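You operate a simulated robot arm through the tools that you are given. There is no shell and no other tool. Be economical: measure what you need, move in short steps, check, and stop when the job is done.

You are at the controls of a simulated two-armed robot. One attempt, no reset.

Task
Hold the silver tin, lift the loaf out onto the cooling rack and put the tin away.
Fine: the tin goes in the deep drawer; shut the drawer. Set down upright: tin loaf.
Where things are to end (x, y in the base frame): silver loaf tin within 0.06 m of [0.59, -0.08].
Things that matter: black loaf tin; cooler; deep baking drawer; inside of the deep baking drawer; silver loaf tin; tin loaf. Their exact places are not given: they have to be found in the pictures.

The check looks at the end state, three seconds after you hand in, the way a careful person would. Anything else that was tipped, shoved, dropped, spilled or broken makes it a failure.

Robot
Two 7-joint arms with two-finger parallel grippers on one trunk, on a base that drives. Base frame: it is fixed to the floor where the robot stands at the start and does not move with it; the origin is under the middle of the robot, x ahead of it, y to its left, z up; the surface under the hand at the start is at about z = 0.9. Units: m, rad, N and s.
The left shoulder is at the start at [0.06, 0.143, 0.926], the right one opposite. With the tool pointing down near the work surface each hand reaches from about 0.28 to 0.7 m from the robot's upright axis, wherever it stands, measured 20 degrees to its own side. Places, roughly: black loaf tin (24x10x7 cm) [0.6, 0.7, 0.9]; cooler [0.5, 0.4, 0.9]; deep baking drawer [0.6, -0.2, 0.5]; inside of the deep baking drawer [0.7, -0.2, 0.5]; silver loaf tin (24x9x6 cm) [0.5, -0.1, 0.9]. Payload 1.57 kg a hand.
The TCP of each hand is the grasp point between the finger pads, 0.03 m short of the fingertips. In the tool frame z runs along the fingers and y along their closing line. The gripper opens to 0.11 m. The fingers are 0.024 m wide and 0.012 m thick; the gripper's body (0.048 by 0.112 m) begins 0.078 m behind the TCP.
Orientation is that of the tool frame in the base frame, as a unit quaternion [w, x, y, z]. With the fingers straight down and closing along the base's y, the tool's x points along the base's -x, its y along +y and its z along -z.

Tools
- The arms move only by the tool play_rows. It takes "left_increments", "right_increments" or both (then of equal length, played together; a hand with none holds still); each is text: rows parted by semicolons, each of 6 numbers parted by spaces: the shift along the tool's x, y, z in mm, then the turn, a rotation vector about the tool's x, y, z in degrees. In form: x y z rx ry rz; .... A call has 1 to 20 rows; each row is the pose to reach, as a shift and turn from the pose commanded when the call began, along the tool's axes at that moment. "left_claw" and "right_claw" are, for a hand that has rows, the opening, from 0 (shut) to 1 (fully open), set as the call begins (left out, the last holds). Rows are played at 5 a second. More than 0.05 m and 0.15 rad between two rows, or a gripper value outside its range, and nothing of the call is played. Where a pose cannot be reached the arm comes as near as it can. A force on the tool above 40 N (or 10 N above the force at the start of the call, whichever is more), or a blocked arm, ends the call early, and 0.2 s more pass. Each finger travels about 0.045 m/s and halts on what it meets, pressing with about 39 N; the grip force reading is that of the motor and also rises with nothing between the fingers. The clock runs only during rows and for 0.2 s after the last one: add rows that repeat a pose to give the fingers time. It gives the time, the measured TCP pose, the force on the tool (base axes), the opening and the grip force at its end, in the units of the frame above (readings bear some noise), with the torque about the TCP (base axes, N m) and any sound that the robot's microphone picked up, and new pictures: "views" is both (left out), scene, wrist or none (wrist: the cameras of the hands that moved).
- Cameras (640 x 400 px; columns grow to the right, rows downward): "scene" is now at [0.0313, -0.006, 1.515]; the picture's right is [-0.09, -1.00, 0.00], its down [-0.90, 0.09, -0.43] and it looks along [0.42, -0.04, -0.90] (base axes); focal length 256 px, centre (320, 200). "left" rides on the left gripper at [0.07, -0.016, -0.141] in its tool frame; the picture's right is [0.23, 0.97, 0.00], its down [-0.86, 0.20, -0.48] and it looks along [-0.47, 0.11, 0.88] (tool axes); focal length 222 px, centre (320, 200). "right" rides on the right gripper at [0.07, 0.016, -0.141] in its tool frame; the picture's right is [-0.23, 0.97, 0.00], its down [-0.86, -0.20, -0.48] and it looks along [-0.47, -0.11, 0.88] (tool axes); focal length 222 px, centre (320, 200).
- slide_trunk(by): slides the trunk up (or, below 0, down) by that many m; the arms and the scene camera ride with it, the base frame stays. It gives what a move gives, with no picture.
- base_move(legs): drives the robot by 1 to 6 legs, each [ahead, left, turn to the left] in m, m and rad, along the robot's own axes; the way and the turn of a leg run together, so that a leg with both is an arc; at most 1.5 m and 3.142 rad a leg. The arms and the cameras ride along, it lands a little off, and it stops where it bumps. It gives what a move gives, and a new picture of the scene camera.
- aim_head(pan, tilt): turns the head with the scene camera to pan (to the left, within 1.501 rad either way) and tilt (down, from -0.506 to 1.204), counted from straight ahead of the robot. It gives what a move gives, and a new picture of the scene camera.
- locate(camera, pixels): for up to 12 pixels [column, row] of the newest picture of that camera ("zoom" is the newest enlarged one), the place [x, y, z] in the base frame of the surface seen there, good to about 0.002 m. The clock stands still meanwhile.
- inspect(camera, box): a new picture of the part [left, top, right, bottom] of that camera's present view, enlarged. The clock stands still meanwhile.
- finish_job(): hands the job in; it is judged then, once.

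Go step by step. Measure first, check grasps and placings, and put right what went wrong. The budget is 80 turns and 260 pictures, counting those below and the enlarged ones. Unless the task says otherwise, let go and move clear before handing in, and close with one line.

The tools are called after ">>>" by a JSON object that holds its "op" and its "data". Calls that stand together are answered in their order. play_rows: Moves the arms, as the interface text tells. Its arguments: {"type":"object","properties":{"left_increments":{"type":"string"},"left_claw":{"type":"number"},"right_increments":{"type":"string"},"right_claw":{"type":"number"},"views":{"type":"string","enum":["both","scene","wrist","none"]}},"required":[]} The other tools are called the same way: slide_trunk (by) slides the trunk up or down; base_move (legs) drives the base; aim_head (pan, tilt) turns the head that bears the scene camera; locate (camera, pixels) gives the place of the surface under pixels of a picture; inspect (camera, box) takes an enlarged picture of a part of a camera's view; finish_job () hands the job in.

At the start:

```text
time: 0.0
left_tcp_pos: [0.4865, 0.1131, 1.0011]
left_tool_rot: [0.0, -0.001, 1.0, 0.0]
left_contact_force: [0.0, 0.3, -0.5]
left_moment: [0.0, -0.02, -0.02]
left_finger_gap: 0.11
left_grip_force: 0.0
right_tcp_pos: [0.4435, -0.289, 0.9995]
right_tool_rot: [0.0, 0.001, 1.0, 0.0]
right_contact_force: [0.7, 0.2, 0.1]
right_moment: [-0.01, 0.0, 0.02]
right_finger_gap: 0.1101
right_grip_force: 0.0
trunk travel left (down, up): [-0.525, 0.065]
robot x, y, heading: [-0.0025, 0.0002, -0.004]
head pan, tilt: [-0.094, 1.131]
```

scene: 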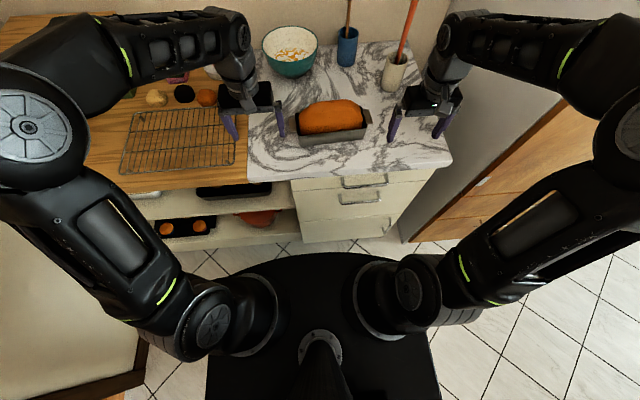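
right: 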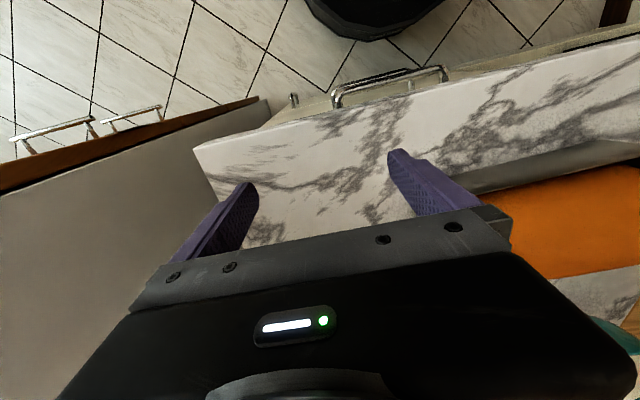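
left: 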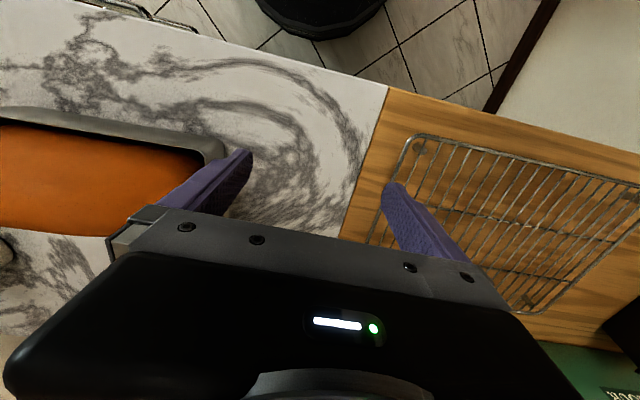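

The scene shows the silver tin with the loaf near (332,122), the rack near (180,140), and three drawer handles near (362,182)-(365,228). I'll measure these and zoom in on them.

>>> {"op": "inspect", "data": {"camera": "scene", "box": [240, 80, 460, 250]}}

>>> {"op": "locate", "data": {"camera": "scene", "pixels": [[333, 115], [330, 102], [300, 144], [366, 136], [370, 112], [298, 120], [135, 112], [232, 110], [122, 172], [233, 163], [180, 140], [360, 182]]}}

>>> {"op": "inspect", "data": {"camera": "scene", "box": [90, 60, 260, 250]}}

```text
2.35 times, centred on (350, 165) of scene
```

zoom: 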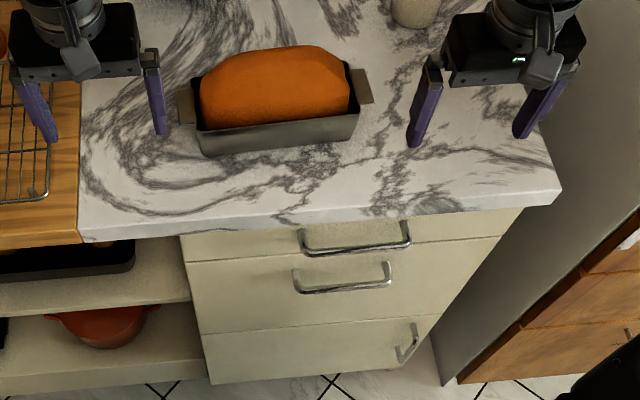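

```text
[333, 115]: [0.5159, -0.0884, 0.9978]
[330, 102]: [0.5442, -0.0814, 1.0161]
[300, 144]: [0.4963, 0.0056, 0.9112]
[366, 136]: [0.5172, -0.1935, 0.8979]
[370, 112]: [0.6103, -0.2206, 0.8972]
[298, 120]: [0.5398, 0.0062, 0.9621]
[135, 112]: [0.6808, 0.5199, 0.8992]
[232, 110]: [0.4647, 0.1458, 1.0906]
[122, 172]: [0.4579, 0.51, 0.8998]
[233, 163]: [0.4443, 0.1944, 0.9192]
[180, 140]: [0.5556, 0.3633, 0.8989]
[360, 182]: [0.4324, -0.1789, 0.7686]
```

```text
2.11 times, centred on (175, 155) of scene
```

zoom: 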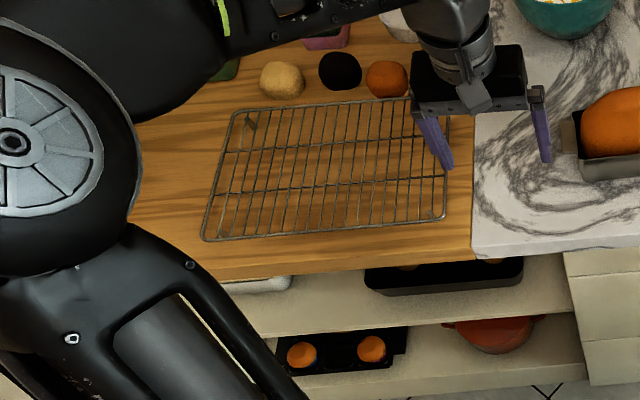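

The tin has end lugs and its rim is at about z 0.96. I'll measure the drawer fronts and handles, and take a closer look at the tin.

>>> {"op": "locate", "data": {"camera": "scene", "pixels": [[361, 203], [344, 205], [380, 201], [386, 230], [391, 222], [340, 192], [330, 205], [341, 222], [330, 240], [297, 200], [410, 190], [320, 232]]}}

>>> {"op": "inspect", "data": {"camera": "scene", "box": [285, 165, 435, 259]}}

>>> {"op": "inspect", "data": {"camera": "scene", "box": [280, 80, 400, 155]}}

```text
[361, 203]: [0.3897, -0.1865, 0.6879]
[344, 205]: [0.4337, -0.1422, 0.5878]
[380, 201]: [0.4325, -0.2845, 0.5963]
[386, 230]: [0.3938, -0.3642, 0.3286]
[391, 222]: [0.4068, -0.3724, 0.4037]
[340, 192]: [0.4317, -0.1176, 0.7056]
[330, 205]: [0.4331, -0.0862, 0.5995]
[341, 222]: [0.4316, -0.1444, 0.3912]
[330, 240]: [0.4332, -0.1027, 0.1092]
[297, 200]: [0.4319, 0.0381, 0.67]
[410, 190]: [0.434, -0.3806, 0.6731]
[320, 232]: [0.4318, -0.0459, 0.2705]
```

```text
4.26 times, centred on (360, 212) of scene
```

zoom: 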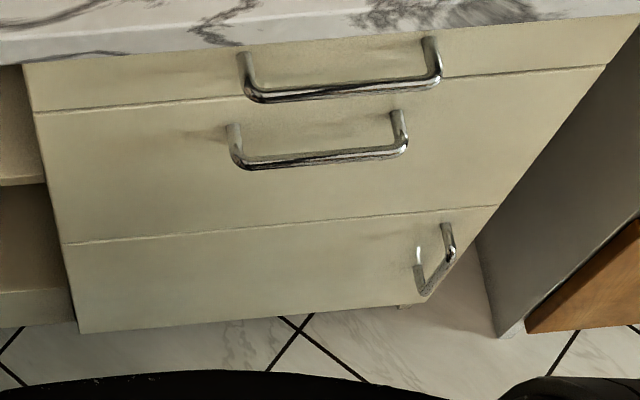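

```text
5.33 times, centred on (340, 118) of scene
```

zoom: 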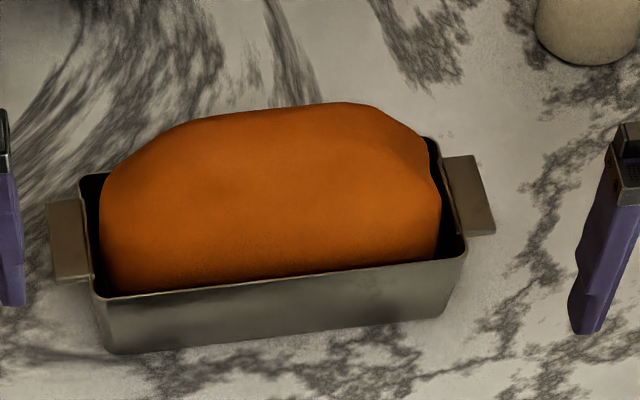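

The deep drawer is the middle one: front at x≈0.433, bar at about x 0.39 and z 0.68. Next I'll measure the tin details in this zoom.

>>> {"op": "locate", "data": {"camera": "zoom", "pixels": [[70, 240], [55, 205], [52, 278], [470, 195], [485, 160], [493, 232], [95, 293], [462, 262], [85, 178], [428, 140], [270, 150], [105, 345]]}}

>>> {"op": "locate", "data": {"camera": "zoom", "pixels": [[120, 200], [110, 285], [430, 250], [420, 160], [280, 275], [280, 108], [250, 104], [340, 106], [270, 190], [438, 210], [103, 210], [280, 285]]}}

```text
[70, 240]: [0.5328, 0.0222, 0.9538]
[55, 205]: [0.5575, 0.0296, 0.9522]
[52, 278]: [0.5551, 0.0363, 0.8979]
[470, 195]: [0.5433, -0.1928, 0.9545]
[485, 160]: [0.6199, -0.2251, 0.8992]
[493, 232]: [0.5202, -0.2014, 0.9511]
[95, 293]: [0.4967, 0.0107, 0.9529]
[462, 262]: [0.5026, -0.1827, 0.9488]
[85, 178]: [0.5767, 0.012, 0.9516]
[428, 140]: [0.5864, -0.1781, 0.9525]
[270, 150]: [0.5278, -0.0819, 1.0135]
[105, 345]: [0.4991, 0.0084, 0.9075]
```

```text
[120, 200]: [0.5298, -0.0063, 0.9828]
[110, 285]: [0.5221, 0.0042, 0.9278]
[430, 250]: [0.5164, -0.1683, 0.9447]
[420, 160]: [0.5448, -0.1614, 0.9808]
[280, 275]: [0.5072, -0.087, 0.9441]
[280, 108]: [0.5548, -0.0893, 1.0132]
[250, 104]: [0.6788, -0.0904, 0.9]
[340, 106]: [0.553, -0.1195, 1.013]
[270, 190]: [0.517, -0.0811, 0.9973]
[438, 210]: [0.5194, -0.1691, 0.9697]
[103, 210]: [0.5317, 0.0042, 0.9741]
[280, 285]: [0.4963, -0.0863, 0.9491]
```

Tin body spans x 0.50–0.585 and y 0.012 to −0.183, with its rim at z 0.953, yawed about +2°. The loaf top is at 1.015. I'll raise both hands and turn them so they close along x, with the cameras facing outward.

>>> {"op": "play_rows", "data": {"left_increments": "0 0 -30 0 0 8; 0 0 -60 0 0 16; 0 0 -90 0 0 24; 0 0 -110 0 0 32; 0 0 -110 0 0 40; 0 0 -110 0 0 48; 0 0 -110 0 0 56; 0 0 -110 0 0 64; 0 0 -110 0 0 72; 0 0 -110 0 0 80; 0 0 -110 0 0 88; 0 0 -110 0 0 88", "right_increments": "0 0 -20 0 0 -8; 0 0 -40 0 0 -16; 0 0 -60 0 0 -24; 0 0 -80 0 0 -32; 0 0 -80 0 0 -40; 0 0 -80 0 0 -48; 0 0 -80 0 0 -56; 0 0 -80 0 0 -64; 0 0 -80 0 0 -72; 0 0 -80 0 0 -80; 0 0 -80 0 0 -88; 0 0 -80 0 0 -92", "views": "both"}}

```text
time: 2.6
left_tcp_pos: [0.4868, 0.1121, 1.1098]
left_tool_rot: [0.0, 0.695, 0.719, 0.0]
left_contact_force: [-0.1, 0.1, 0.5]
left_moment: [0.01, -0.02, 0.0]
left_finger_gap: 0.11
left_grip_force: 0.0
left hand out of reach, approached as far as the arm can: row 4, 5
right_tcp_pos: [0.4433, -0.2904, 1.0812]
right_tool_rot: [0.0, 0.72, -0.694, 0.0]
right_contact_force: [0.2, -0.1, -0.2]
right_moment: [0.0, 0.0, -0.02]
right_finger_gap: 0.1101
right_grip_force: 0.1
trunk travel left (down, up): [-0.525, 0.065]
robot x, y, heading: [-0.0022, 0.0016, 0.001]
head pan, tilt: [-0.094, 1.131]
```

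scene: 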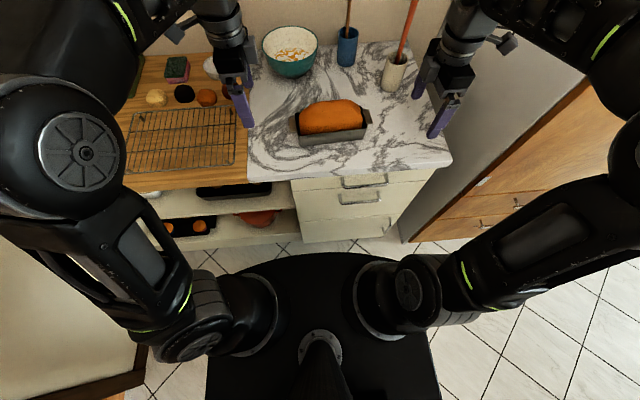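
right: 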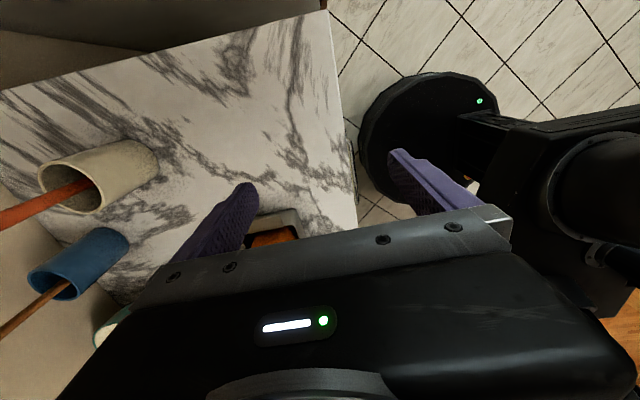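
left: 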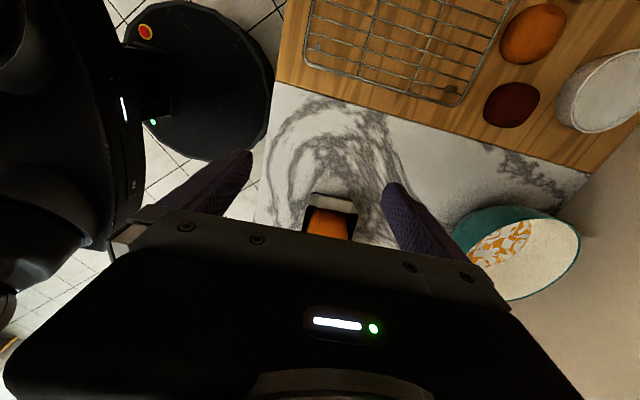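

Both hands turned cleanly. Now I'll bring the right hand above the right end of the tin.

>>> {"op": "play_rows", "data": {"right_increments": "-30 -26 0 0 0 0; -60 -52 0 0 0 0; -90 -78 0 0 0 0; -121.6 -105.3 0 0 0 0; -121.6 -105.3 0 0 0 0", "right_claw": 1, "views": "both"}}

```text
time: 3.8
left_tcp_pos: [0.4867, 0.111, 1.1092]
left_tool_rot: [0.001, 0.694, 0.72, 0.0]
left_contact_force: [-0.4, -0.4, 0.8]
left_moment: [0.05, -0.02, -0.02]
left_finger_gap: 0.1099
left_grip_force: 0.1
right_tcp_pos: [0.546, -0.1652, 1.0797]
right_tool_rot: [0.0, 0.72, -0.694, 0.0]
right_contact_force: [0.2, 0.0, -0.4]
right_moment: [0.03, 0.01, 0.01]
right_finger_gap: 0.1101
right_grip_force: 0.1
trunk travel left (down, up): [-0.525, 0.065]
robot x, y, heading: [0.005, 0.0034, -0.0]
head pan, tilt: [-0.094, 1.131]
```

scene: 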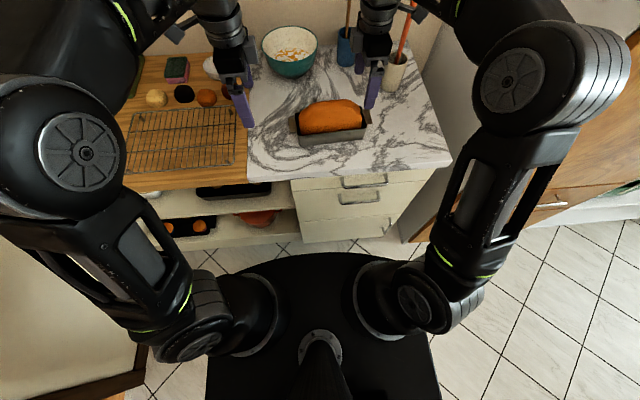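
right: 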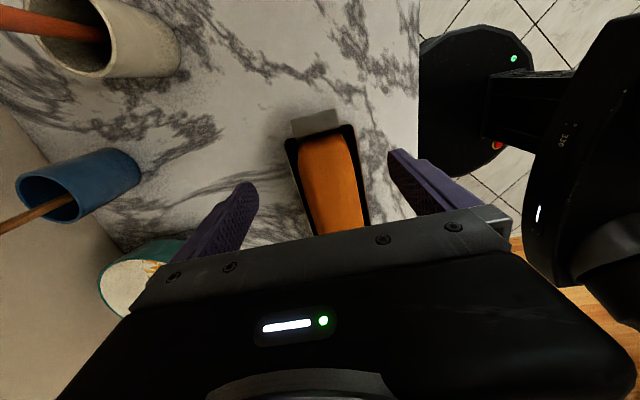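

The tin shows between the fingers at (325,150). I'll check its corners in the right view before going down.

>>> {"op": "locate", "data": {"camera": "right", "pixels": [[286, 142], [352, 126], [293, 122], [336, 111], [292, 180], [366, 200], [320, 145], [301, 160], [352, 160], [310, 230]]}}

>>> {"op": "locate", "data": {"camera": "scene", "pixels": [[333, 115], [400, 68], [350, 45], [290, 45]]}}

```text
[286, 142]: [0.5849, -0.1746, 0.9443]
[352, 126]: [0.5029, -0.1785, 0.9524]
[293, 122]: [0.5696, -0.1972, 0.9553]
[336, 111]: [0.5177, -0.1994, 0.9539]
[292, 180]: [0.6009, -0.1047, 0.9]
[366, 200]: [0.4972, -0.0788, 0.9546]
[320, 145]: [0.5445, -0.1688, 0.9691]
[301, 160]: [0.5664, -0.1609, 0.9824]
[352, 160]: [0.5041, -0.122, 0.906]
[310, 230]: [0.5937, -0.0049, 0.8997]
```

```text
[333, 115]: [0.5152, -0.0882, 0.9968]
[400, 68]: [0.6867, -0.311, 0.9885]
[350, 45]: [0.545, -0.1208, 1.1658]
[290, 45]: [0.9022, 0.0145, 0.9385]
```

The tin end centres at x≈0.544. I'll descend so the fingers straddle it, with the claw still open.

>>> {"op": "play_rows", "data": {"right_increments": "0 2 30 0 0 0; 0 2 60 0 0 0; 0 2 90 0 0 0; 0 2 115 0 0 0; 0 2 135 0 0 0; 0 2 135 0 0 0", "views": "both"}}

```text
time: 5.2
left_tcp_pos: [0.4857, 0.112, 1.1099]
left_tool_rot: [0.0, 0.695, 0.719, 0.0]
left_contact_force: [0.8, 0.0, -1.2]
left_moment: [-0.03, -0.03, 0.0]
left_finger_gap: 0.1102
left_grip_force: 0.1
right_tcp_pos: [0.5425, -0.1633, 0.9448]
right_tool_rot: [0.0, 0.719, -0.695, 0.0]
right_contact_force: [0.0, 0.1, -0.2]
right_moment: [-0.01, -0.03, 0.02]
right_finger_gap: 0.1101
right_grip_force: 0.0
trunk travel left (down, up): [-0.525, 0.065]
robot x, y, heading: [0.0022, 0.0016, -0.001]
head pan, tilt: [-0.094, 1.131]
```

scene: 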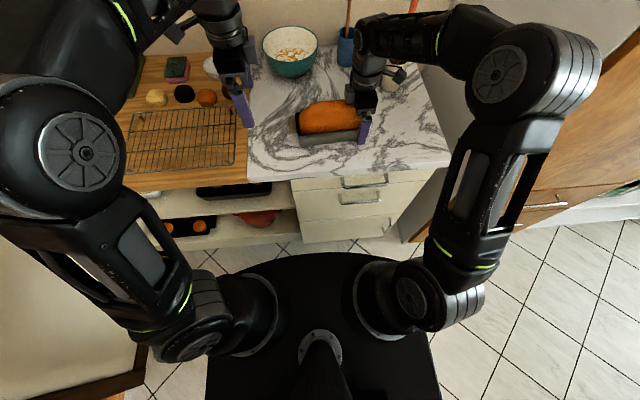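
right: 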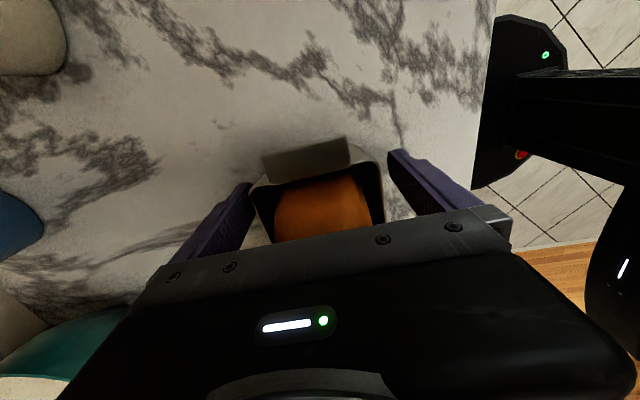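

The fingers straddle the tin end cleanly, so I'll close the right hand on it. The left hand moves above the loaf centre in the same call.

>>> {"op": "play_rows", "data": {"right_increments": "0 0 0 0 0 0; 0 0 0 0 0 0; 0 0 0 0 0 0; 0 0 0 0 0 0; 0 0 0 0 0 0", "right_claw": 0.6, "views": "wrist"}}

```text
time: 6.4
left_tcp_pos: [0.4864, 0.111, 1.1094]
left_tool_rot: [-0.001, 0.695, 0.719, 0.0]
left_contact_force: [0.2, 0.3, -0.1]
left_moment: [0.03, 0.0, -0.01]
left_finger_gap: 0.1103
left_grip_force: 0.1
right_tcp_pos: [0.5428, -0.164, 0.9455]
right_tool_rot: [0.0, 0.719, -0.695, -0.001]
right_contact_force: [0.6, -0.7, -0.4]
right_moment: [0.01, -0.09, 0.05]
right_finger_gap: 0.0873
right_grip_force: 39.1
trunk travel left (down, up): [-0.525, 0.065]
robot x, y, heading: [0.0012, -0.0006, 0.005]
head pan, tilt: [-0.094, 1.131]
```

right: 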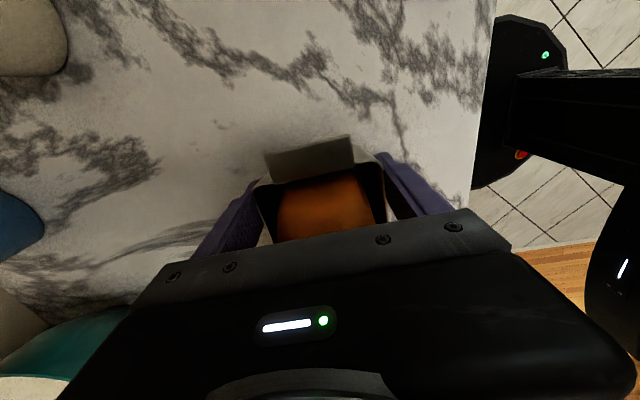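

The tin is held (gap 0.087, 39 N). Next the left hand goes above the loaf, slightly left of its centre so the two hands stay clear.

>>> {"op": "play_rows", "data": {"left_increments": "-36 10 0 0 0 0; -72 20 0 0 0 0; -108 30 0 0 0 0; -144 40 0 0 0 0; -180 48.5 0 0 0 0; -180 48.5 0 0 0 0", "left_claw": 1, "views": "both"}}

```text
time: 7.8
left_tcp_pos: [0.4849, -0.0077, 1.1384]
left_tool_rot: [0.048, 0.688, 0.724, 0.016]
left_contact_force: [-0.4, -1.8, 1.0]
left_moment: [0.19, -0.05, 0.0]
left_finger_gap: 0.11
left_grip_force: 0.1
left hand out of reach, approached as far as the arm can: row 1, 2, 3, 4, 5, 6
right_tcp_pos: [0.5411, -0.1708, 0.9449]
right_tool_rot: [-0.002, 0.718, -0.696, -0.002]
right_contact_force: [-0.5, -3.9, -0.2]
right_moment: [-0.1, 0.03, -0.03]
right_finger_gap: 0.087
right_grip_force: 38.8
trunk travel left (down, up): [-0.525, 0.065]
robot x, y, heading: [-0.0018, -0.0029, -0.001]
head pan, tilt: [-0.094, 1.131]
```

scene: 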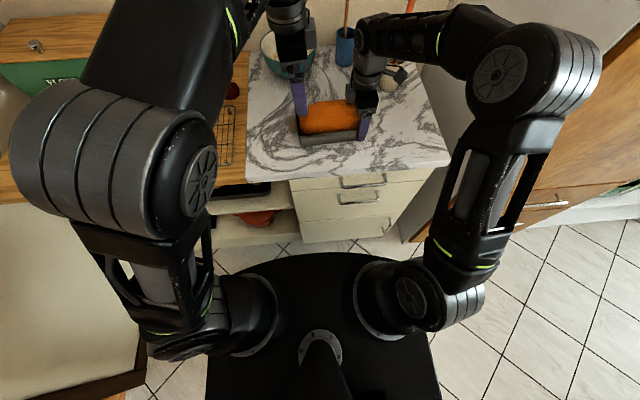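
left: 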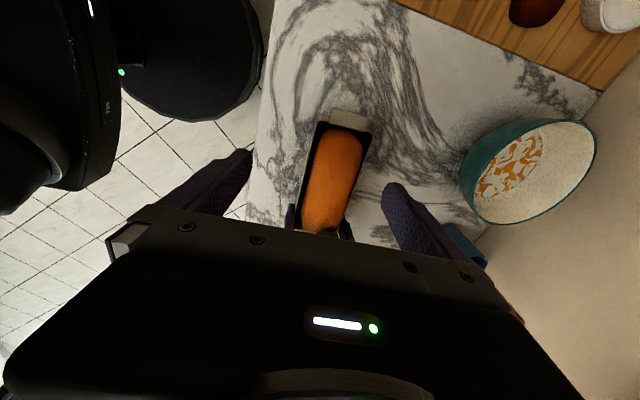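

The left hand can't reach that spot at z 1.11, and it is slightly tilted at y≈−0.008. I'll retry nearer working height (TCP 1.06, tips still above the loaf) and approach gradually.

>>> {"op": "play_rows", "data": {"left_increments": "80 -30 0 0 0 0; 80 -30 20 0 0 0; 80 -30 45 0 0 0; 80 -30 45 0 0 0; 60 -15 45 0 0 0; 40 0 45 0 0 0; 40 0 45 0 0 0", "views": "both"}}

```text
refused: row 1 steps farther than a row can; nothing moved
```

>>> {"op": "play_rows", "data": {"left_increments": "40 -15 0 0 0 0; 80 -30 0 0 0 0; 80 -30 20 0 0 0; 80 -30 45 0 0 0; 80 -30 45 0 0 0; 60 -15 45 0 0 0; 40 0 45 0 0 0; 40 0 45 0 0 0", "views": "both"}}

```text
time: 9.6
left_tcp_pos: [0.4902, 0.0371, 1.0933]
left_tool_rot: [0.05, 0.688, 0.724, 0.014]
left_contact_force: [0.7, -0.3, 0.9]
left_moment: [0.0, -0.04, -0.01]
left_finger_gap: 0.1099
left_grip_force: 0.1
right_tcp_pos: [0.5431, -0.1647, 0.9453]
right_tool_rot: [0.0, 0.719, -0.695, 0.0]
right_contact_force: [-2.1, -0.3, 0.3]
right_moment: [-0.2, 0.01, -0.01]
right_finger_gap: 0.0871
right_grip_force: 38.7
trunk travel left (down, up): [-0.525, 0.065]
robot x, y, heading: [0.0021, -0.0021, 0.001]
head pan, tilt: [-0.094, 1.131]
```

scene: 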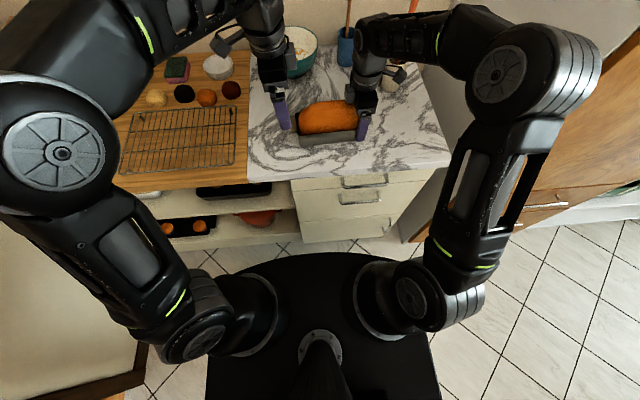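
left: 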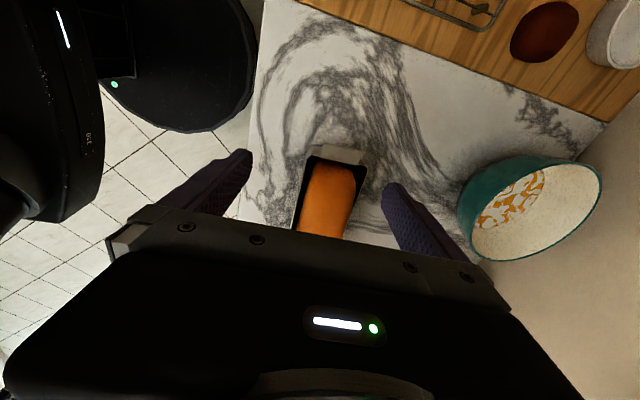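

The arm reads off the commanded pose with no reach flag, so it may still be catching up. I'll hold for a few rows and read again.

>>> {"op": "play_rows", "data": {"left_increments": "0 0 0 0 0 0; 0 0 0 0 0 0; 0 0 0 0 0 0; 0 0 0 0 0 0; 0 0 0 0 0 0", "views": "scene"}}

```text
time: 10.8
left_tcp_pos: [0.4903, 0.0365, 1.0941]
left_tool_rot: [0.051, 0.688, 0.724, 0.015]
left_contact_force: [-0.7, -0.7, 0.4]
left_moment: [0.02, -0.02, 0.02]
left_finger_gap: 0.11
left_grip_force: 0.1
right_tcp_pos: [0.5417, -0.165, 0.9455]
right_tool_rot: [0.0, 0.72, -0.694, 0.0]
right_contact_force: [-0.1, -1.0, -1.2]
right_moment: [-0.04, -0.01, 0.09]
right_finger_gap: 0.087
right_grip_force: 39.3
trunk travel left (down, up): [-0.525, 0.065]
robot x, y, heading: [0.0022, -0.0009, 0.0]
head pan, tilt: [-0.094, 1.131]
```

scene: 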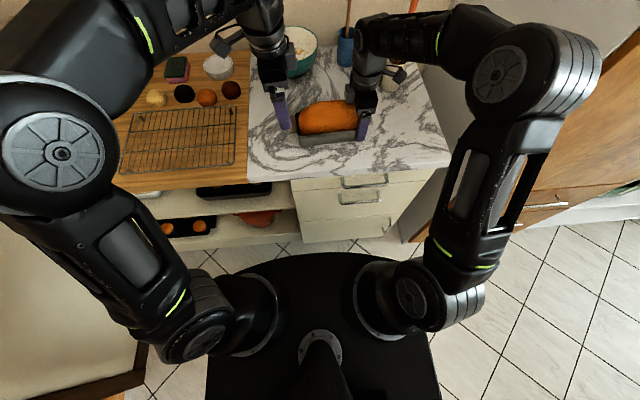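

The command point resets to the reached pose when a target is out of reach. I'll level the hand again and lower it a little.

>>> {"op": "play_rows", "data": {"left_increments": "0 0 10 2.6 1.5 0.5; 0 0 20 5.3 3 1; 0 0 30 5.3 3 1; 0 0 30 5.3 3 1", "views": "none"}}

```text
time: 11.8
left_tcp_pos: [0.4923, 0.0345, 1.0647]
left_tool_rot: [-0.001, 0.695, 0.719, -0.001]
left_contact_force: [-0.6, 0.1, -0.3]
left_moment: [-0.02, 0.02, -0.02]
left_finger_gap: 0.1099
left_grip_force: 0.1
right_tcp_pos: [0.5423, -0.1641, 0.9451]
right_tool_rot: [0.0, 0.719, -0.695, 0.0]
right_contact_force: [-0.3, 0.3, -0.6]
right_moment: [-0.01, 0.05, 0.1]
right_finger_gap: 0.087
right_grip_force: 39.2
trunk travel left (down, up): [-0.525, 0.065]
robot x, y, heading: [-0.0019, -0.0006, 0.003]
head pan, tilt: [-0.094, 1.131]
```

It is level at z 1.065. Now over the loaf.

>>> {"op": "play_rows", "data": {"left_increments": "-20 20 0 0 0 0; -40 45.5 0 0 0 0; -60 45.5 0 0 0 0; -80 45.5 0 0 0 0; -104 45.5 0 0 0 0; -104 45.5 0 0 0 0", "views": "both"}}

```text
time: 13.2
left_tcp_pos: [0.5399, -0.0029, 1.0642]
left_tool_rot: [0.0, 0.695, 0.719, -0.002]
left_contact_force: [-0.6, -0.4, -0.2]
left_moment: [0.01, -0.05, 0.01]
left_finger_gap: 0.1103
left_grip_force: 0.1
left hand out of reach, approached as far as the arm can: row 3, 4, 5, 6
right_tcp_pos: [0.5431, -0.1642, 0.9452]
right_tool_rot: [0.001, 0.719, -0.695, 0.0]
right_contact_force: [0.1, -0.2, -1.4]
right_moment: [0.05, 0.01, 0.01]
right_finger_gap: 0.0869
right_grip_force: 39.3
trunk travel left (down, up): [-0.525, 0.065]
robot x, y, heading: [0.0012, 0.0016, -0.002]
head pan, tilt: [-0.094, 1.131]
```

scene: 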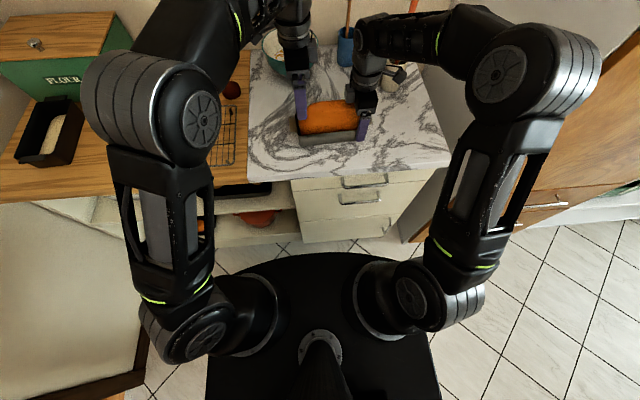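
left: 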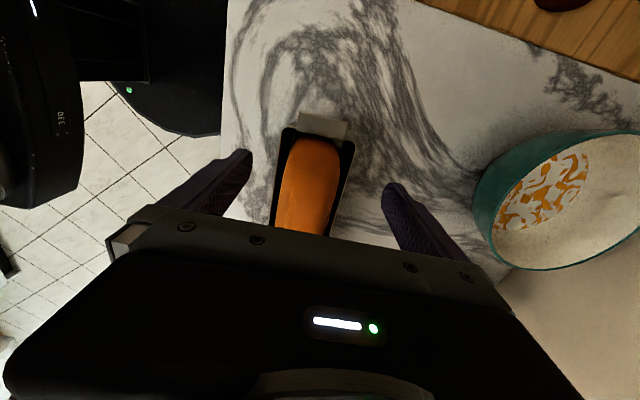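

At this yaw the left arm can't go past y≈0. I'll slide the held tin 85 mm to the left along the counter and move the left hand out a bit while doing so.

>>> {"op": "play_rows", "data": {"right_increments": "0 0 0 0 0 0; -10 0 0 0 0 0; -20 0 0 0 0 0; -30 0 0 0 0 0; -40 0 0 0 0 0; -50 0 0 0 0 0; -60 0 0 0 0 0; -70 0 0 0 0 0; -80 0 0 0 0 0; -85 0 0 0 0 0; -85 0 0 0 0 0", "left_increments": "20 0 -5 0 0 0; 40 0 -5 0 0 0; 60 0 -5 0 0 0; 60 0 -5 0 0 0; 60 0 -5 0 0 0; 60 0 -5 0 0 0; 60 0 -5 0 0 0; 60 0 -5 0 0 0; 60 0 -5 0 0 0; 60 0 -5 0 0 0; 60 0 -5 0 0 0", "views": "both"}}

```text
time: 15.6
left_tcp_pos: [0.5362, 0.0557, 1.0702]
left_tool_rot: [0.0, 0.695, 0.719, -0.001]
left_contact_force: [-0.4, -1.0, 0.3]
left_moment: [0.0, -0.02, 0.01]
left_finger_gap: 0.1101
left_grip_force: 0.0
right_tcp_pos: [0.539, -0.079, 0.9456]
right_tool_rot: [0.0, 0.72, -0.694, -0.001]
right_contact_force: [0.2, -4.1, 6.5]
right_moment: [-0.03, 0.17, 0.13]
right_finger_gap: 0.0871
right_grip_force: 38.6
trunk travel left (down, up): [-0.525, 0.065]
robot x, y, heading: [0.0012, 0.0019, 0.004]
head pan, tilt: [-0.094, 1.131]
```

scene: 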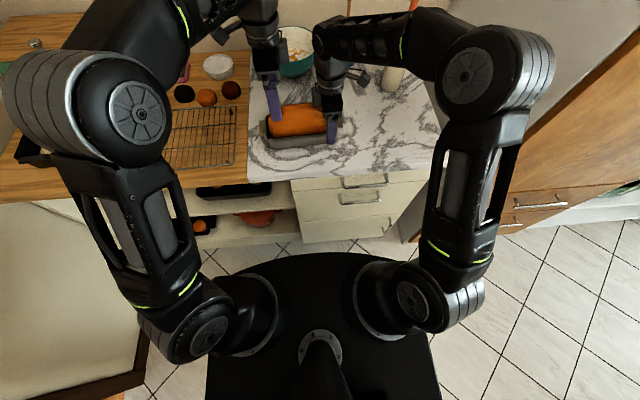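
right: 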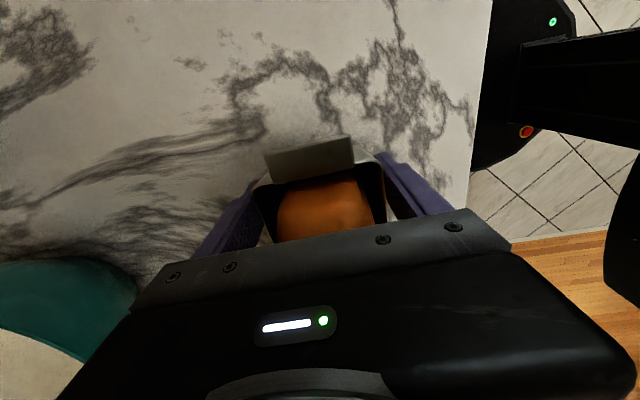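
left: 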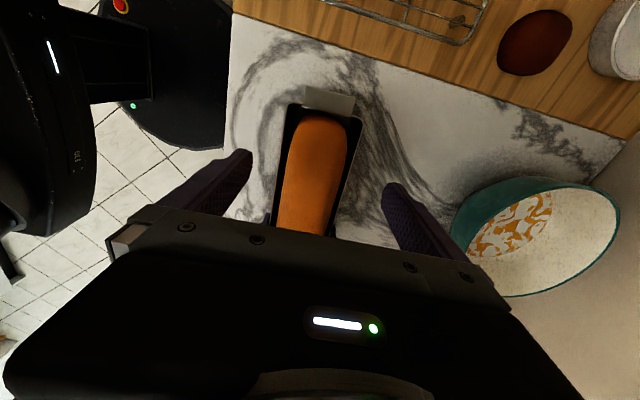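

The tin slid over cleanly. I'll locate the loaf edges to set the left grasp.

>>> {"op": "locate", "data": {"camera": "left", "pixels": [[317, 119], [289, 170], [345, 160], [281, 205], [333, 205], [315, 160], [310, 215], [288, 106], [362, 119], [283, 215], [328, 215], [300, 90]]}}

>>> {"op": "inspect", "data": {"camera": "left", "box": [220, 70, 420, 240]}}

```text
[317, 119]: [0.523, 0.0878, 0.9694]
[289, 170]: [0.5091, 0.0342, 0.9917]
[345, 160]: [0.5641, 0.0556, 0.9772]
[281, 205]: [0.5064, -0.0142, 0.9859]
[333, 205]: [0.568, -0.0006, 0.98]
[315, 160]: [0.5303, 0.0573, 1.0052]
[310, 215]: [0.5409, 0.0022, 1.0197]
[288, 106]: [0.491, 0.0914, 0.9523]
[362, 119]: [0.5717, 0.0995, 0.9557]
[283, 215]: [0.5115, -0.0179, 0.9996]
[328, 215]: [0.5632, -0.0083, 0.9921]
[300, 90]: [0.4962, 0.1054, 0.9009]
```

```text
2.35 times, centred on (320, 155) of left
```

zoom: 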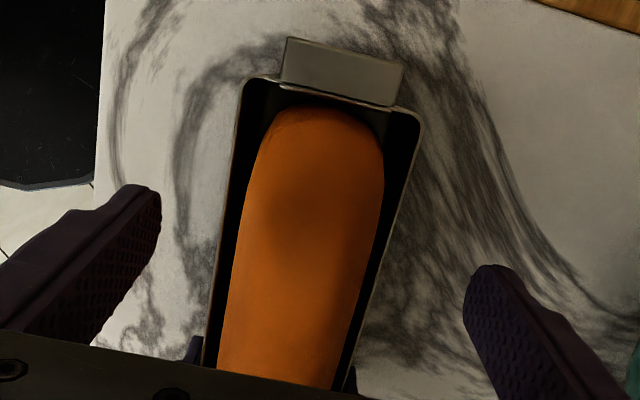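

The loaf at y≈0 spans x 0.506–0.568 with its top at 1.02, so its centre is about (0.537, 0.00). Left hand goes to y 0.008, then down to TCP 0.988 so the tips stay just above the tin rim.

>>> {"op": "play_rows", "data": {"left_increments": "-16 0 0 0 0 0; -32 0 0 0 0 0; -48 -0.8 0 0 0 0; -48 -0.8 20 0 0 0; -48 -0.8 40 0 0 0; -48 -0.8 60 0 0 0; -48 -0.8 75 0 0 0; -48 -0.8 82 0 0 0; -48 -0.8 82 0 0 0", "views": "both"}}

```text
time: 17.6
left_tcp_pos: [0.5375, 0.0083, 0.9877]
left_tool_rot: [-0.001, 0.694, 0.72, 0.0]
left_contact_force: [0.4, 0.0, -1.0]
left_moment: [-0.01, 0.01, -0.01]
left_finger_gap: 0.1101
left_grip_force: 0.1
right_tcp_pos: [0.5398, -0.0791, 0.9446]
right_tool_rot: [0.0, 0.719, -0.695, 0.0]
right_contact_force: [-0.7, 1.4, 3.5]
right_moment: [0.08, -0.06, 0.1]
right_finger_gap: 0.0871
right_grip_force: 39.3
trunk travel left (down, up): [-0.525, 0.065]
robot x, y, heading: [-0.0026, 0.0004, 0.001]
head pan, tilt: [-0.094, 1.131]
```

scene: 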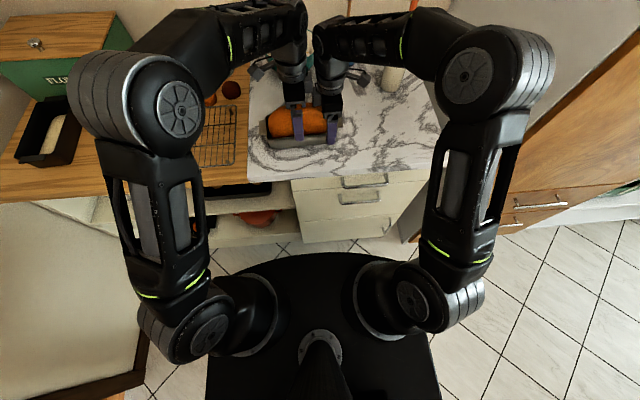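
left: 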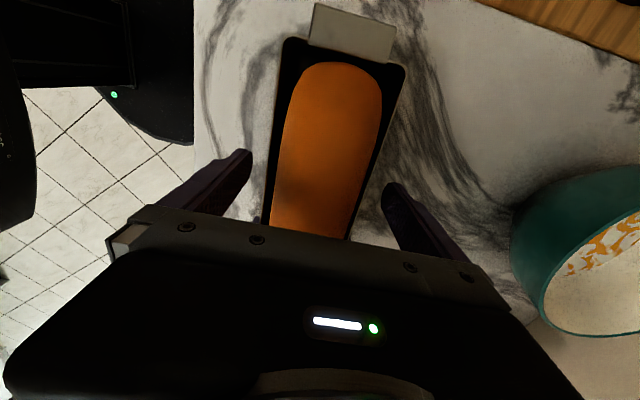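

In position. Closing the left fingers on the loaf.

>>> {"op": "play_rows", "data": {"left_increments": "0 0 0 0 0 0; 0 0 0 0 0 0; 0 0 0 0 0 0; 0 0 0 0 0 0; 0 0 0 0 0 0; 0 0 0 0 0 0", "left_claw": 0.4, "views": "wrist"}}

```text
time: 19.0
left_tcp_pos: [0.5379, 0.0087, 0.9869]
left_tool_rot: [-0.001, 0.695, 0.719, -0.001]
left_contact_force: [-1.3, -0.2, -0.7]
left_moment: [0.06, 0.1, -0.02]
left_finger_gap: 0.0651
left_grip_force: 39.1
right_tcp_pos: [0.539, -0.0786, 0.9443]
right_tool_rot: [0.0, 0.719, -0.695, 0.0]
right_contact_force: [0.9, 1.7, 2.6]
right_moment: [0.01, -0.02, 0.06]
right_finger_gap: 0.087
right_grip_force: 39.2
trunk travel left (down, up): [-0.525, 0.065]
robot x, y, heading: [0.0011, 0.0, -0.002]
head pan, tilt: [-0.094, 1.131]
```

left: 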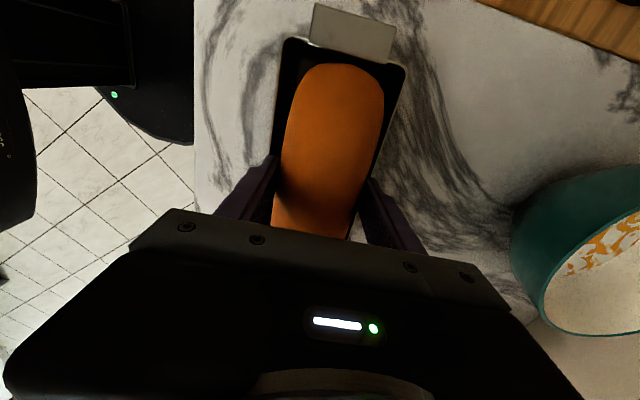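

The loaf is gripped (gap 0.065). I'll lift it straight up slowly while the right hand holds the tin down.

>>> {"op": "play_rows", "data": {"left_increments": "0 0 -5 0 0 0; 0 0 -12 0 0 0; 0 0 -20 0 0 0; 0 0 -30 0 0 0; 0 0 -45 0 0 0; 0 0 -60 0 0 0; 0 0 -75 0 0 0; 0 0 -75 0 0 0", "views": "both"}}

```text
time: 20.8
left_tcp_pos: [0.5368, 0.0098, 1.0623]
left_tool_rot: [0.0, 0.696, 0.718, -0.001]
left_contact_force: [0.4, -0.5, 0.4]
left_moment: [0.02, -0.01, 0.01]
left_finger_gap: 0.0439
left_grip_force: 0.0
right_tcp_pos: [0.5382, -0.0804, 0.9447]
right_tool_rot: [-0.001, 0.72, -0.694, 0.0]
right_contact_force: [3.4, 0.5, 8.7]
right_moment: [-0.11, -0.37, -0.16]
right_finger_gap: 0.0871
right_grip_force: 38.9
trunk travel left (down, up): [-0.525, 0.065]
robot x, y, heading: [-0.0027, -0.0017, -0.001]
head pan, tilt: [-0.094, 1.131]
```

scene: 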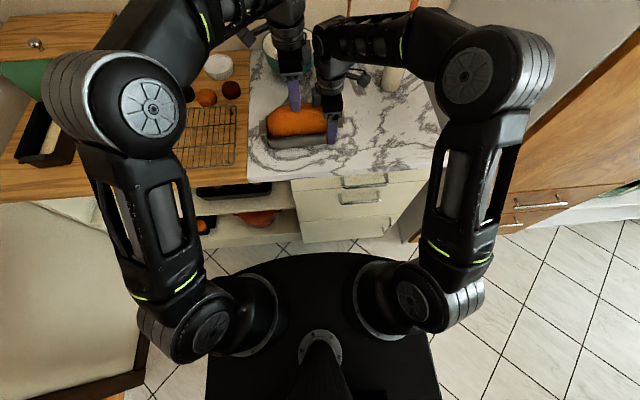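
left: 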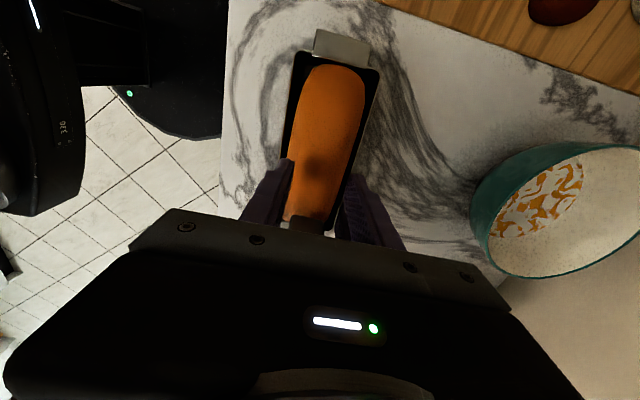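

The fingers slipped up off the loaf (gap fell to 0.044) and it stayed in the tin. I'll look closely before regripping.

>>> {"op": "inspect", "data": {"camera": "scene", "box": [250, 85, 360, 160]}}

>>> {"op": "inspect", "data": {"camera": "left", "box": [240, 10, 440, 240]}}

>>> {"op": "locate", "data": {"camera": "left", "pixels": [[331, 67], [295, 110], [363, 110], [330, 110], [315, 180], [290, 150], [350, 150], [300, 55], [378, 70], [280, 150], [360, 150]]}}

```text
5.33 times, centred on (305, 122) of scene
```

zoom: 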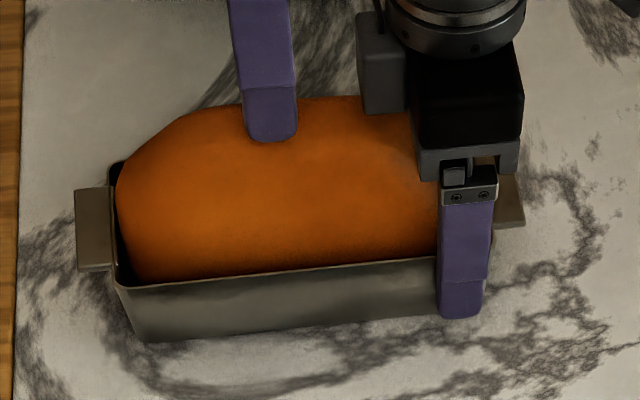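

```text
1.74 times, centred on (340, 125) of left
```

zoom: 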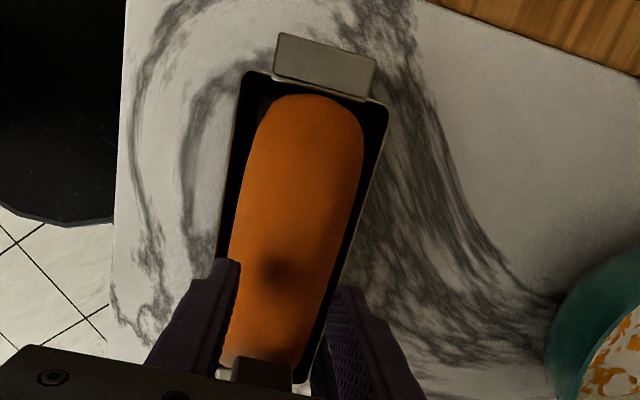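

```text
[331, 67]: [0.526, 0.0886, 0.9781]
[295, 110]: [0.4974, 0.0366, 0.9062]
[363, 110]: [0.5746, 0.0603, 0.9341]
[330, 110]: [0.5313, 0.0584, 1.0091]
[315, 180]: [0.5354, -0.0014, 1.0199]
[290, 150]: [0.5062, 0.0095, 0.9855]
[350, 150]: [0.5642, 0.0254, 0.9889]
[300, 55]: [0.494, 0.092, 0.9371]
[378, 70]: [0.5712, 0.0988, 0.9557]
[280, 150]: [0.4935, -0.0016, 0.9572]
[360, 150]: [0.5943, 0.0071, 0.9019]
```

The right gripper body was directly over the loaf's right end at z≈1.02, so it blocked the lift. I'll open it, slide it out to the lug at y≈−0.12 and lean it away. The left hand opens as well.

>>> {"op": "play_rows", "data": {"right_increments": "0 0 0 0 0 0; 0 0 0 0 0 0; 0 0 0 0 0 0; 15 0 -2 0 0 0; 30 0 -4 0 0 0; 41 0 -5 0 -6 0; 41 0 -5 0 -12 0; 41 0 -5 0 -12 0", "right_claw": 1, "left_increments": "0 0 0 0 0 0; 0 0 0 0 0 0; 0 0 0 0 0 0; 0 0 0 0 0 0; 0 0 0 0 0 0; 0 0 0 0 0 0; 0 0 0 0 0 0; 0 0 0 0 0 0", "left_claw": 1, "views": "both"}}

```text
time: 22.6
left_tcp_pos: [0.5369, 0.0105, 1.0631]
left_tool_rot: [-0.002, 0.695, 0.719, -0.001]
left_contact_force: [-0.8, 0.1, -0.2]
left_moment: [-0.01, 0.03, 0.01]
left_finger_gap: 0.1101
left_grip_force: 0.1
right_tcp_pos: [0.5396, -0.1201, 0.9513]
right_tool_rot: [-0.073, 0.715, -0.691, -0.075]
right_contact_force: [0.3, -0.2, 0.2]
right_moment: [0.0, 0.0, -0.01]
right_finger_gap: 0.1101
right_grip_force: 0.1
trunk travel left (down, up): [-0.525, 0.065]
robot x, y, heading: [0.0015, 0.0007, -0.003]
head pan, tilt: [-0.094, 1.131]
```

scene: 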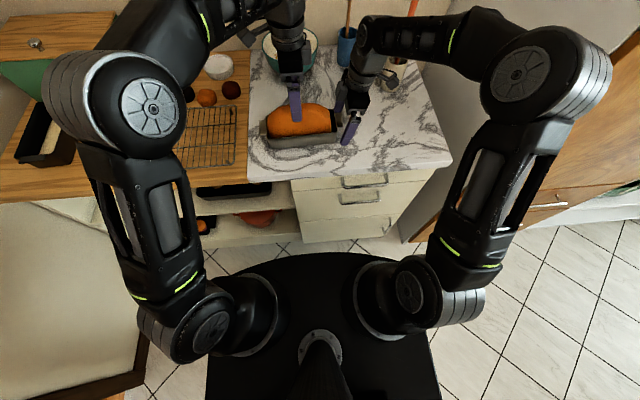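
right: 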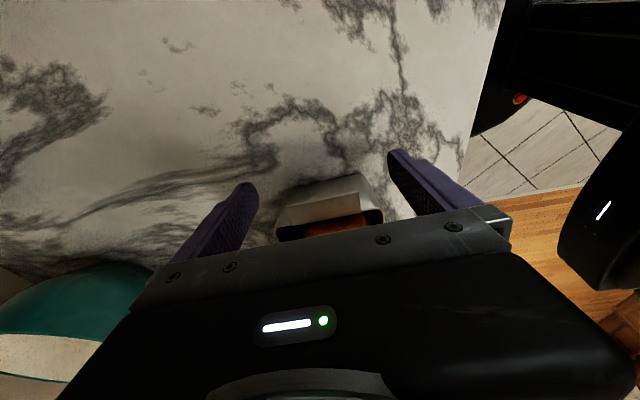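
left: 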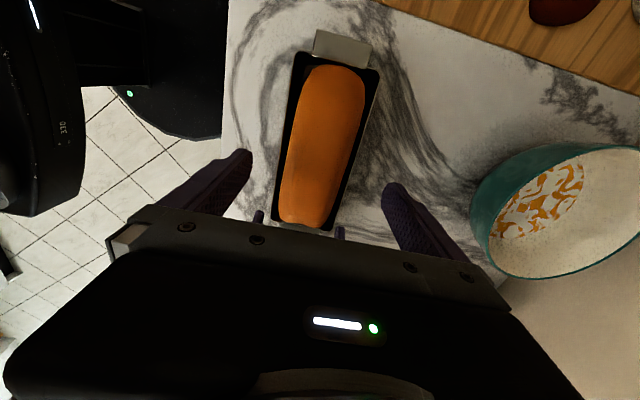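

Both hands are clear. I'll close the right hand on the lug and measure the loaf again.

>>> {"op": "play_rows", "data": {"right_increments": "0 0 0 0 0 0; 0 0 0 0 0 0; 0 0 0 0 0 0; 0 0 0 0 0 0; 0 0 0 0 0 0; 0 0 0 0 0 0", "right_claw": 0.2, "views": "wrist"}}

>>> {"op": "locate", "data": {"camera": "left", "pixels": [[331, 67], [287, 165], [352, 150], [330, 110], [300, 223], [281, 200], [340, 195], [272, 218], [375, 70], [315, 180], [310, 205], [295, 55]]}}

```text
time: 24.0
left_tcp_pos: [0.5381, 0.009, 1.0617]
left_tool_rot: [0.0, 0.696, 0.718, -0.001]
left_contact_force: [0.0, -0.3, 0.2]
left_moment: [0.01, 0.01, -0.01]
left_finger_gap: 0.1101
left_grip_force: 0.1
right_tcp_pos: [0.5408, -0.1201, 0.9498]
right_tool_rot: [-0.072, 0.715, -0.691, -0.075]
right_contact_force: [0.9, 0.3, 0.2]
right_moment: [0.04, -0.07, 0.01]
right_finger_gap: 0.0543
right_grip_force: 39.3
trunk travel left (down, up): [-0.525, 0.065]
robot x, y, heading: [-0.0002, -0.0018, -0.001]
head pan, tilt: [-0.094, 1.131]
```

right: 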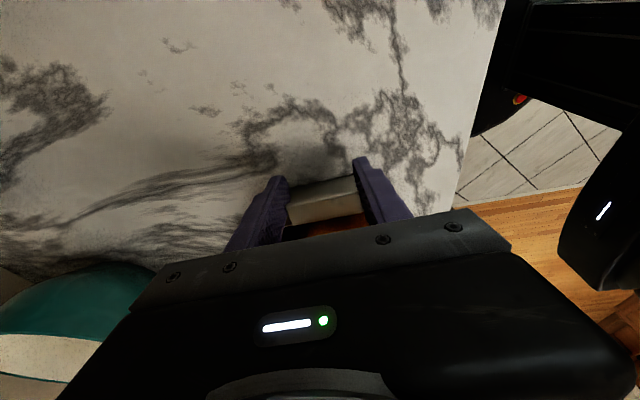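

```text
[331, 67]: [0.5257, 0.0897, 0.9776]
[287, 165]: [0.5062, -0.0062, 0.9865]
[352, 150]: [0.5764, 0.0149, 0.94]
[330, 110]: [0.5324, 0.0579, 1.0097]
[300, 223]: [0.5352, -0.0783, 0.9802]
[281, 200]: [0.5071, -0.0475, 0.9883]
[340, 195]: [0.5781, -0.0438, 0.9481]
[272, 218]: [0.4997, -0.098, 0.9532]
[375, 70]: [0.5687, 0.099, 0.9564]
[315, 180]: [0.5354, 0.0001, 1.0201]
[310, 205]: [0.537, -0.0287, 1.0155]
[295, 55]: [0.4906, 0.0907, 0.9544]
```

The lug is held (gap 0.054). Now the left hand goes down over the loaf again.

>>> {"op": "play_rows", "data": {"left_increments": "2 0 25 0 0 0; 3 0 50 0 0 0; 3 0 70 0 0 0; 3 0 76 0 0 0; 3 0 76 0 0 0", "views": "none"}}

>>> {"op": "play_rows", "data": {"left_increments": "0 0 0 0 0 0; 0 0 0 0 0 0; 0 0 0 0 0 0; 0 0 0 0 0 0; 0 0 0 0 0 0; 0 0 0 0 0 0", "left_claw": 0.3, "views": "none"}}

>>> {"op": "play_rows", "data": {"left_increments": "0 0 -3 0 0 0; 0 0 -6 0 0 0; 0 0 -10 0 0 0; 0 0 -15 0 0 0; 0 0 -20 0 0 0; 0 0 -20 0 0 0", "views": "both"}}

```text
time: 25.2
left_tcp_pos: [0.5378, 0.0133, 0.9853]
left_tool_rot: [-0.001, 0.695, 0.719, -0.002]
left_contact_force: [0.8, -0.5, 0.0]
left_moment: [-0.01, 0.01, 0.0]
left_finger_gap: 0.1101
left_grip_force: 0.1
right_tcp_pos: [0.5404, -0.119, 0.9503]
right_tool_rot: [-0.073, 0.715, -0.691, -0.075]
right_contact_force: [0.6, 0.4, 1.6]
right_moment: [0.02, 0.03, -0.01]
right_finger_gap: 0.0541
right_grip_force: 38.7
trunk travel left (down, up): [-0.525, 0.065]
robot x, y, heading: [0.0005, 0.0016, 0.001]
head pan, tilt: [-0.094, 1.131]
```

```text
time: 26.6
left_tcp_pos: [0.5363, 0.0119, 0.9862]
left_tool_rot: [-0.002, 0.696, 0.718, -0.001]
left_contact_force: [0.8, 0.8, -0.1]
left_moment: [-0.03, 0.04, -0.07]
left_finger_gap: 0.0658
left_grip_force: 39.4
right_tcp_pos: [0.5407, -0.1194, 0.9511]
right_tool_rot: [-0.073, 0.716, -0.691, -0.075]
right_contact_force: [1.2, 0.1, 1.4]
right_moment: [0.03, -0.01, -0.04]
right_finger_gap: 0.0539
right_grip_force: 38.7
trunk travel left (down, up): [-0.525, 0.065]
robot x, y, heading: [-0.0015, -0.0003, 0.002]
head pan, tilt: [-0.094, 1.131]
```

```text
time: 28.0
left_tcp_pos: [0.5376, 0.0122, 1.0068]
left_tool_rot: [-0.002, 0.696, 0.719, -0.001]
left_contact_force: [-0.1, 0.1, -2.4]
left_moment: [0.07, -0.04, 0.0]
left_finger_gap: 0.0652
left_grip_force: 39.0
right_tcp_pos: [0.5411, -0.1199, 0.9501]
right_tool_rot: [-0.073, 0.716, -0.69, -0.075]
right_contact_force: [-1.0, -1.1, 3.5]
right_moment: [0.07, 0.0, 0.0]
right_finger_gap: 0.0541
right_grip_force: 39.1
trunk travel left (down, up): [-0.525, 0.065]
robot x, y, heading: [0.0013, 0.0028, -0.001]
head pan, tilt: [-0.094, 1.131]
```

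scene: 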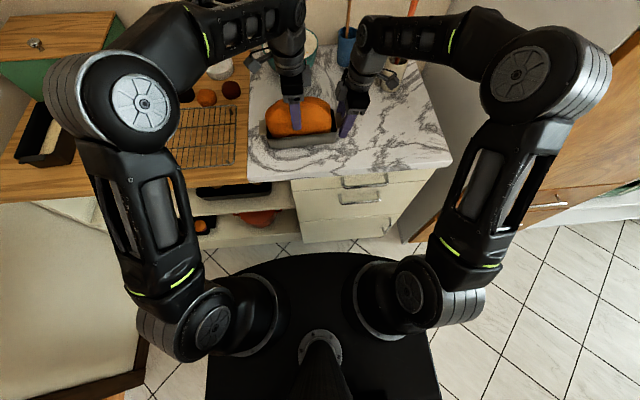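
left: 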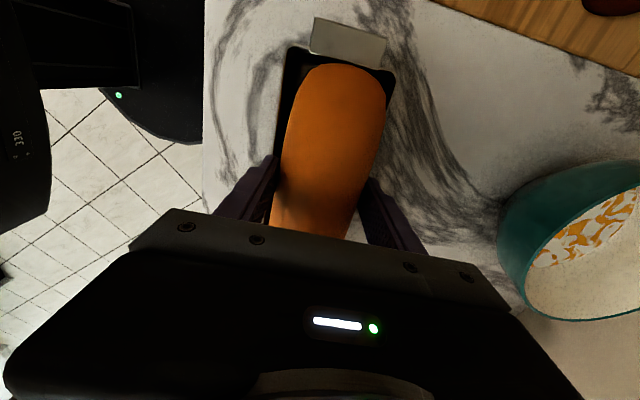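

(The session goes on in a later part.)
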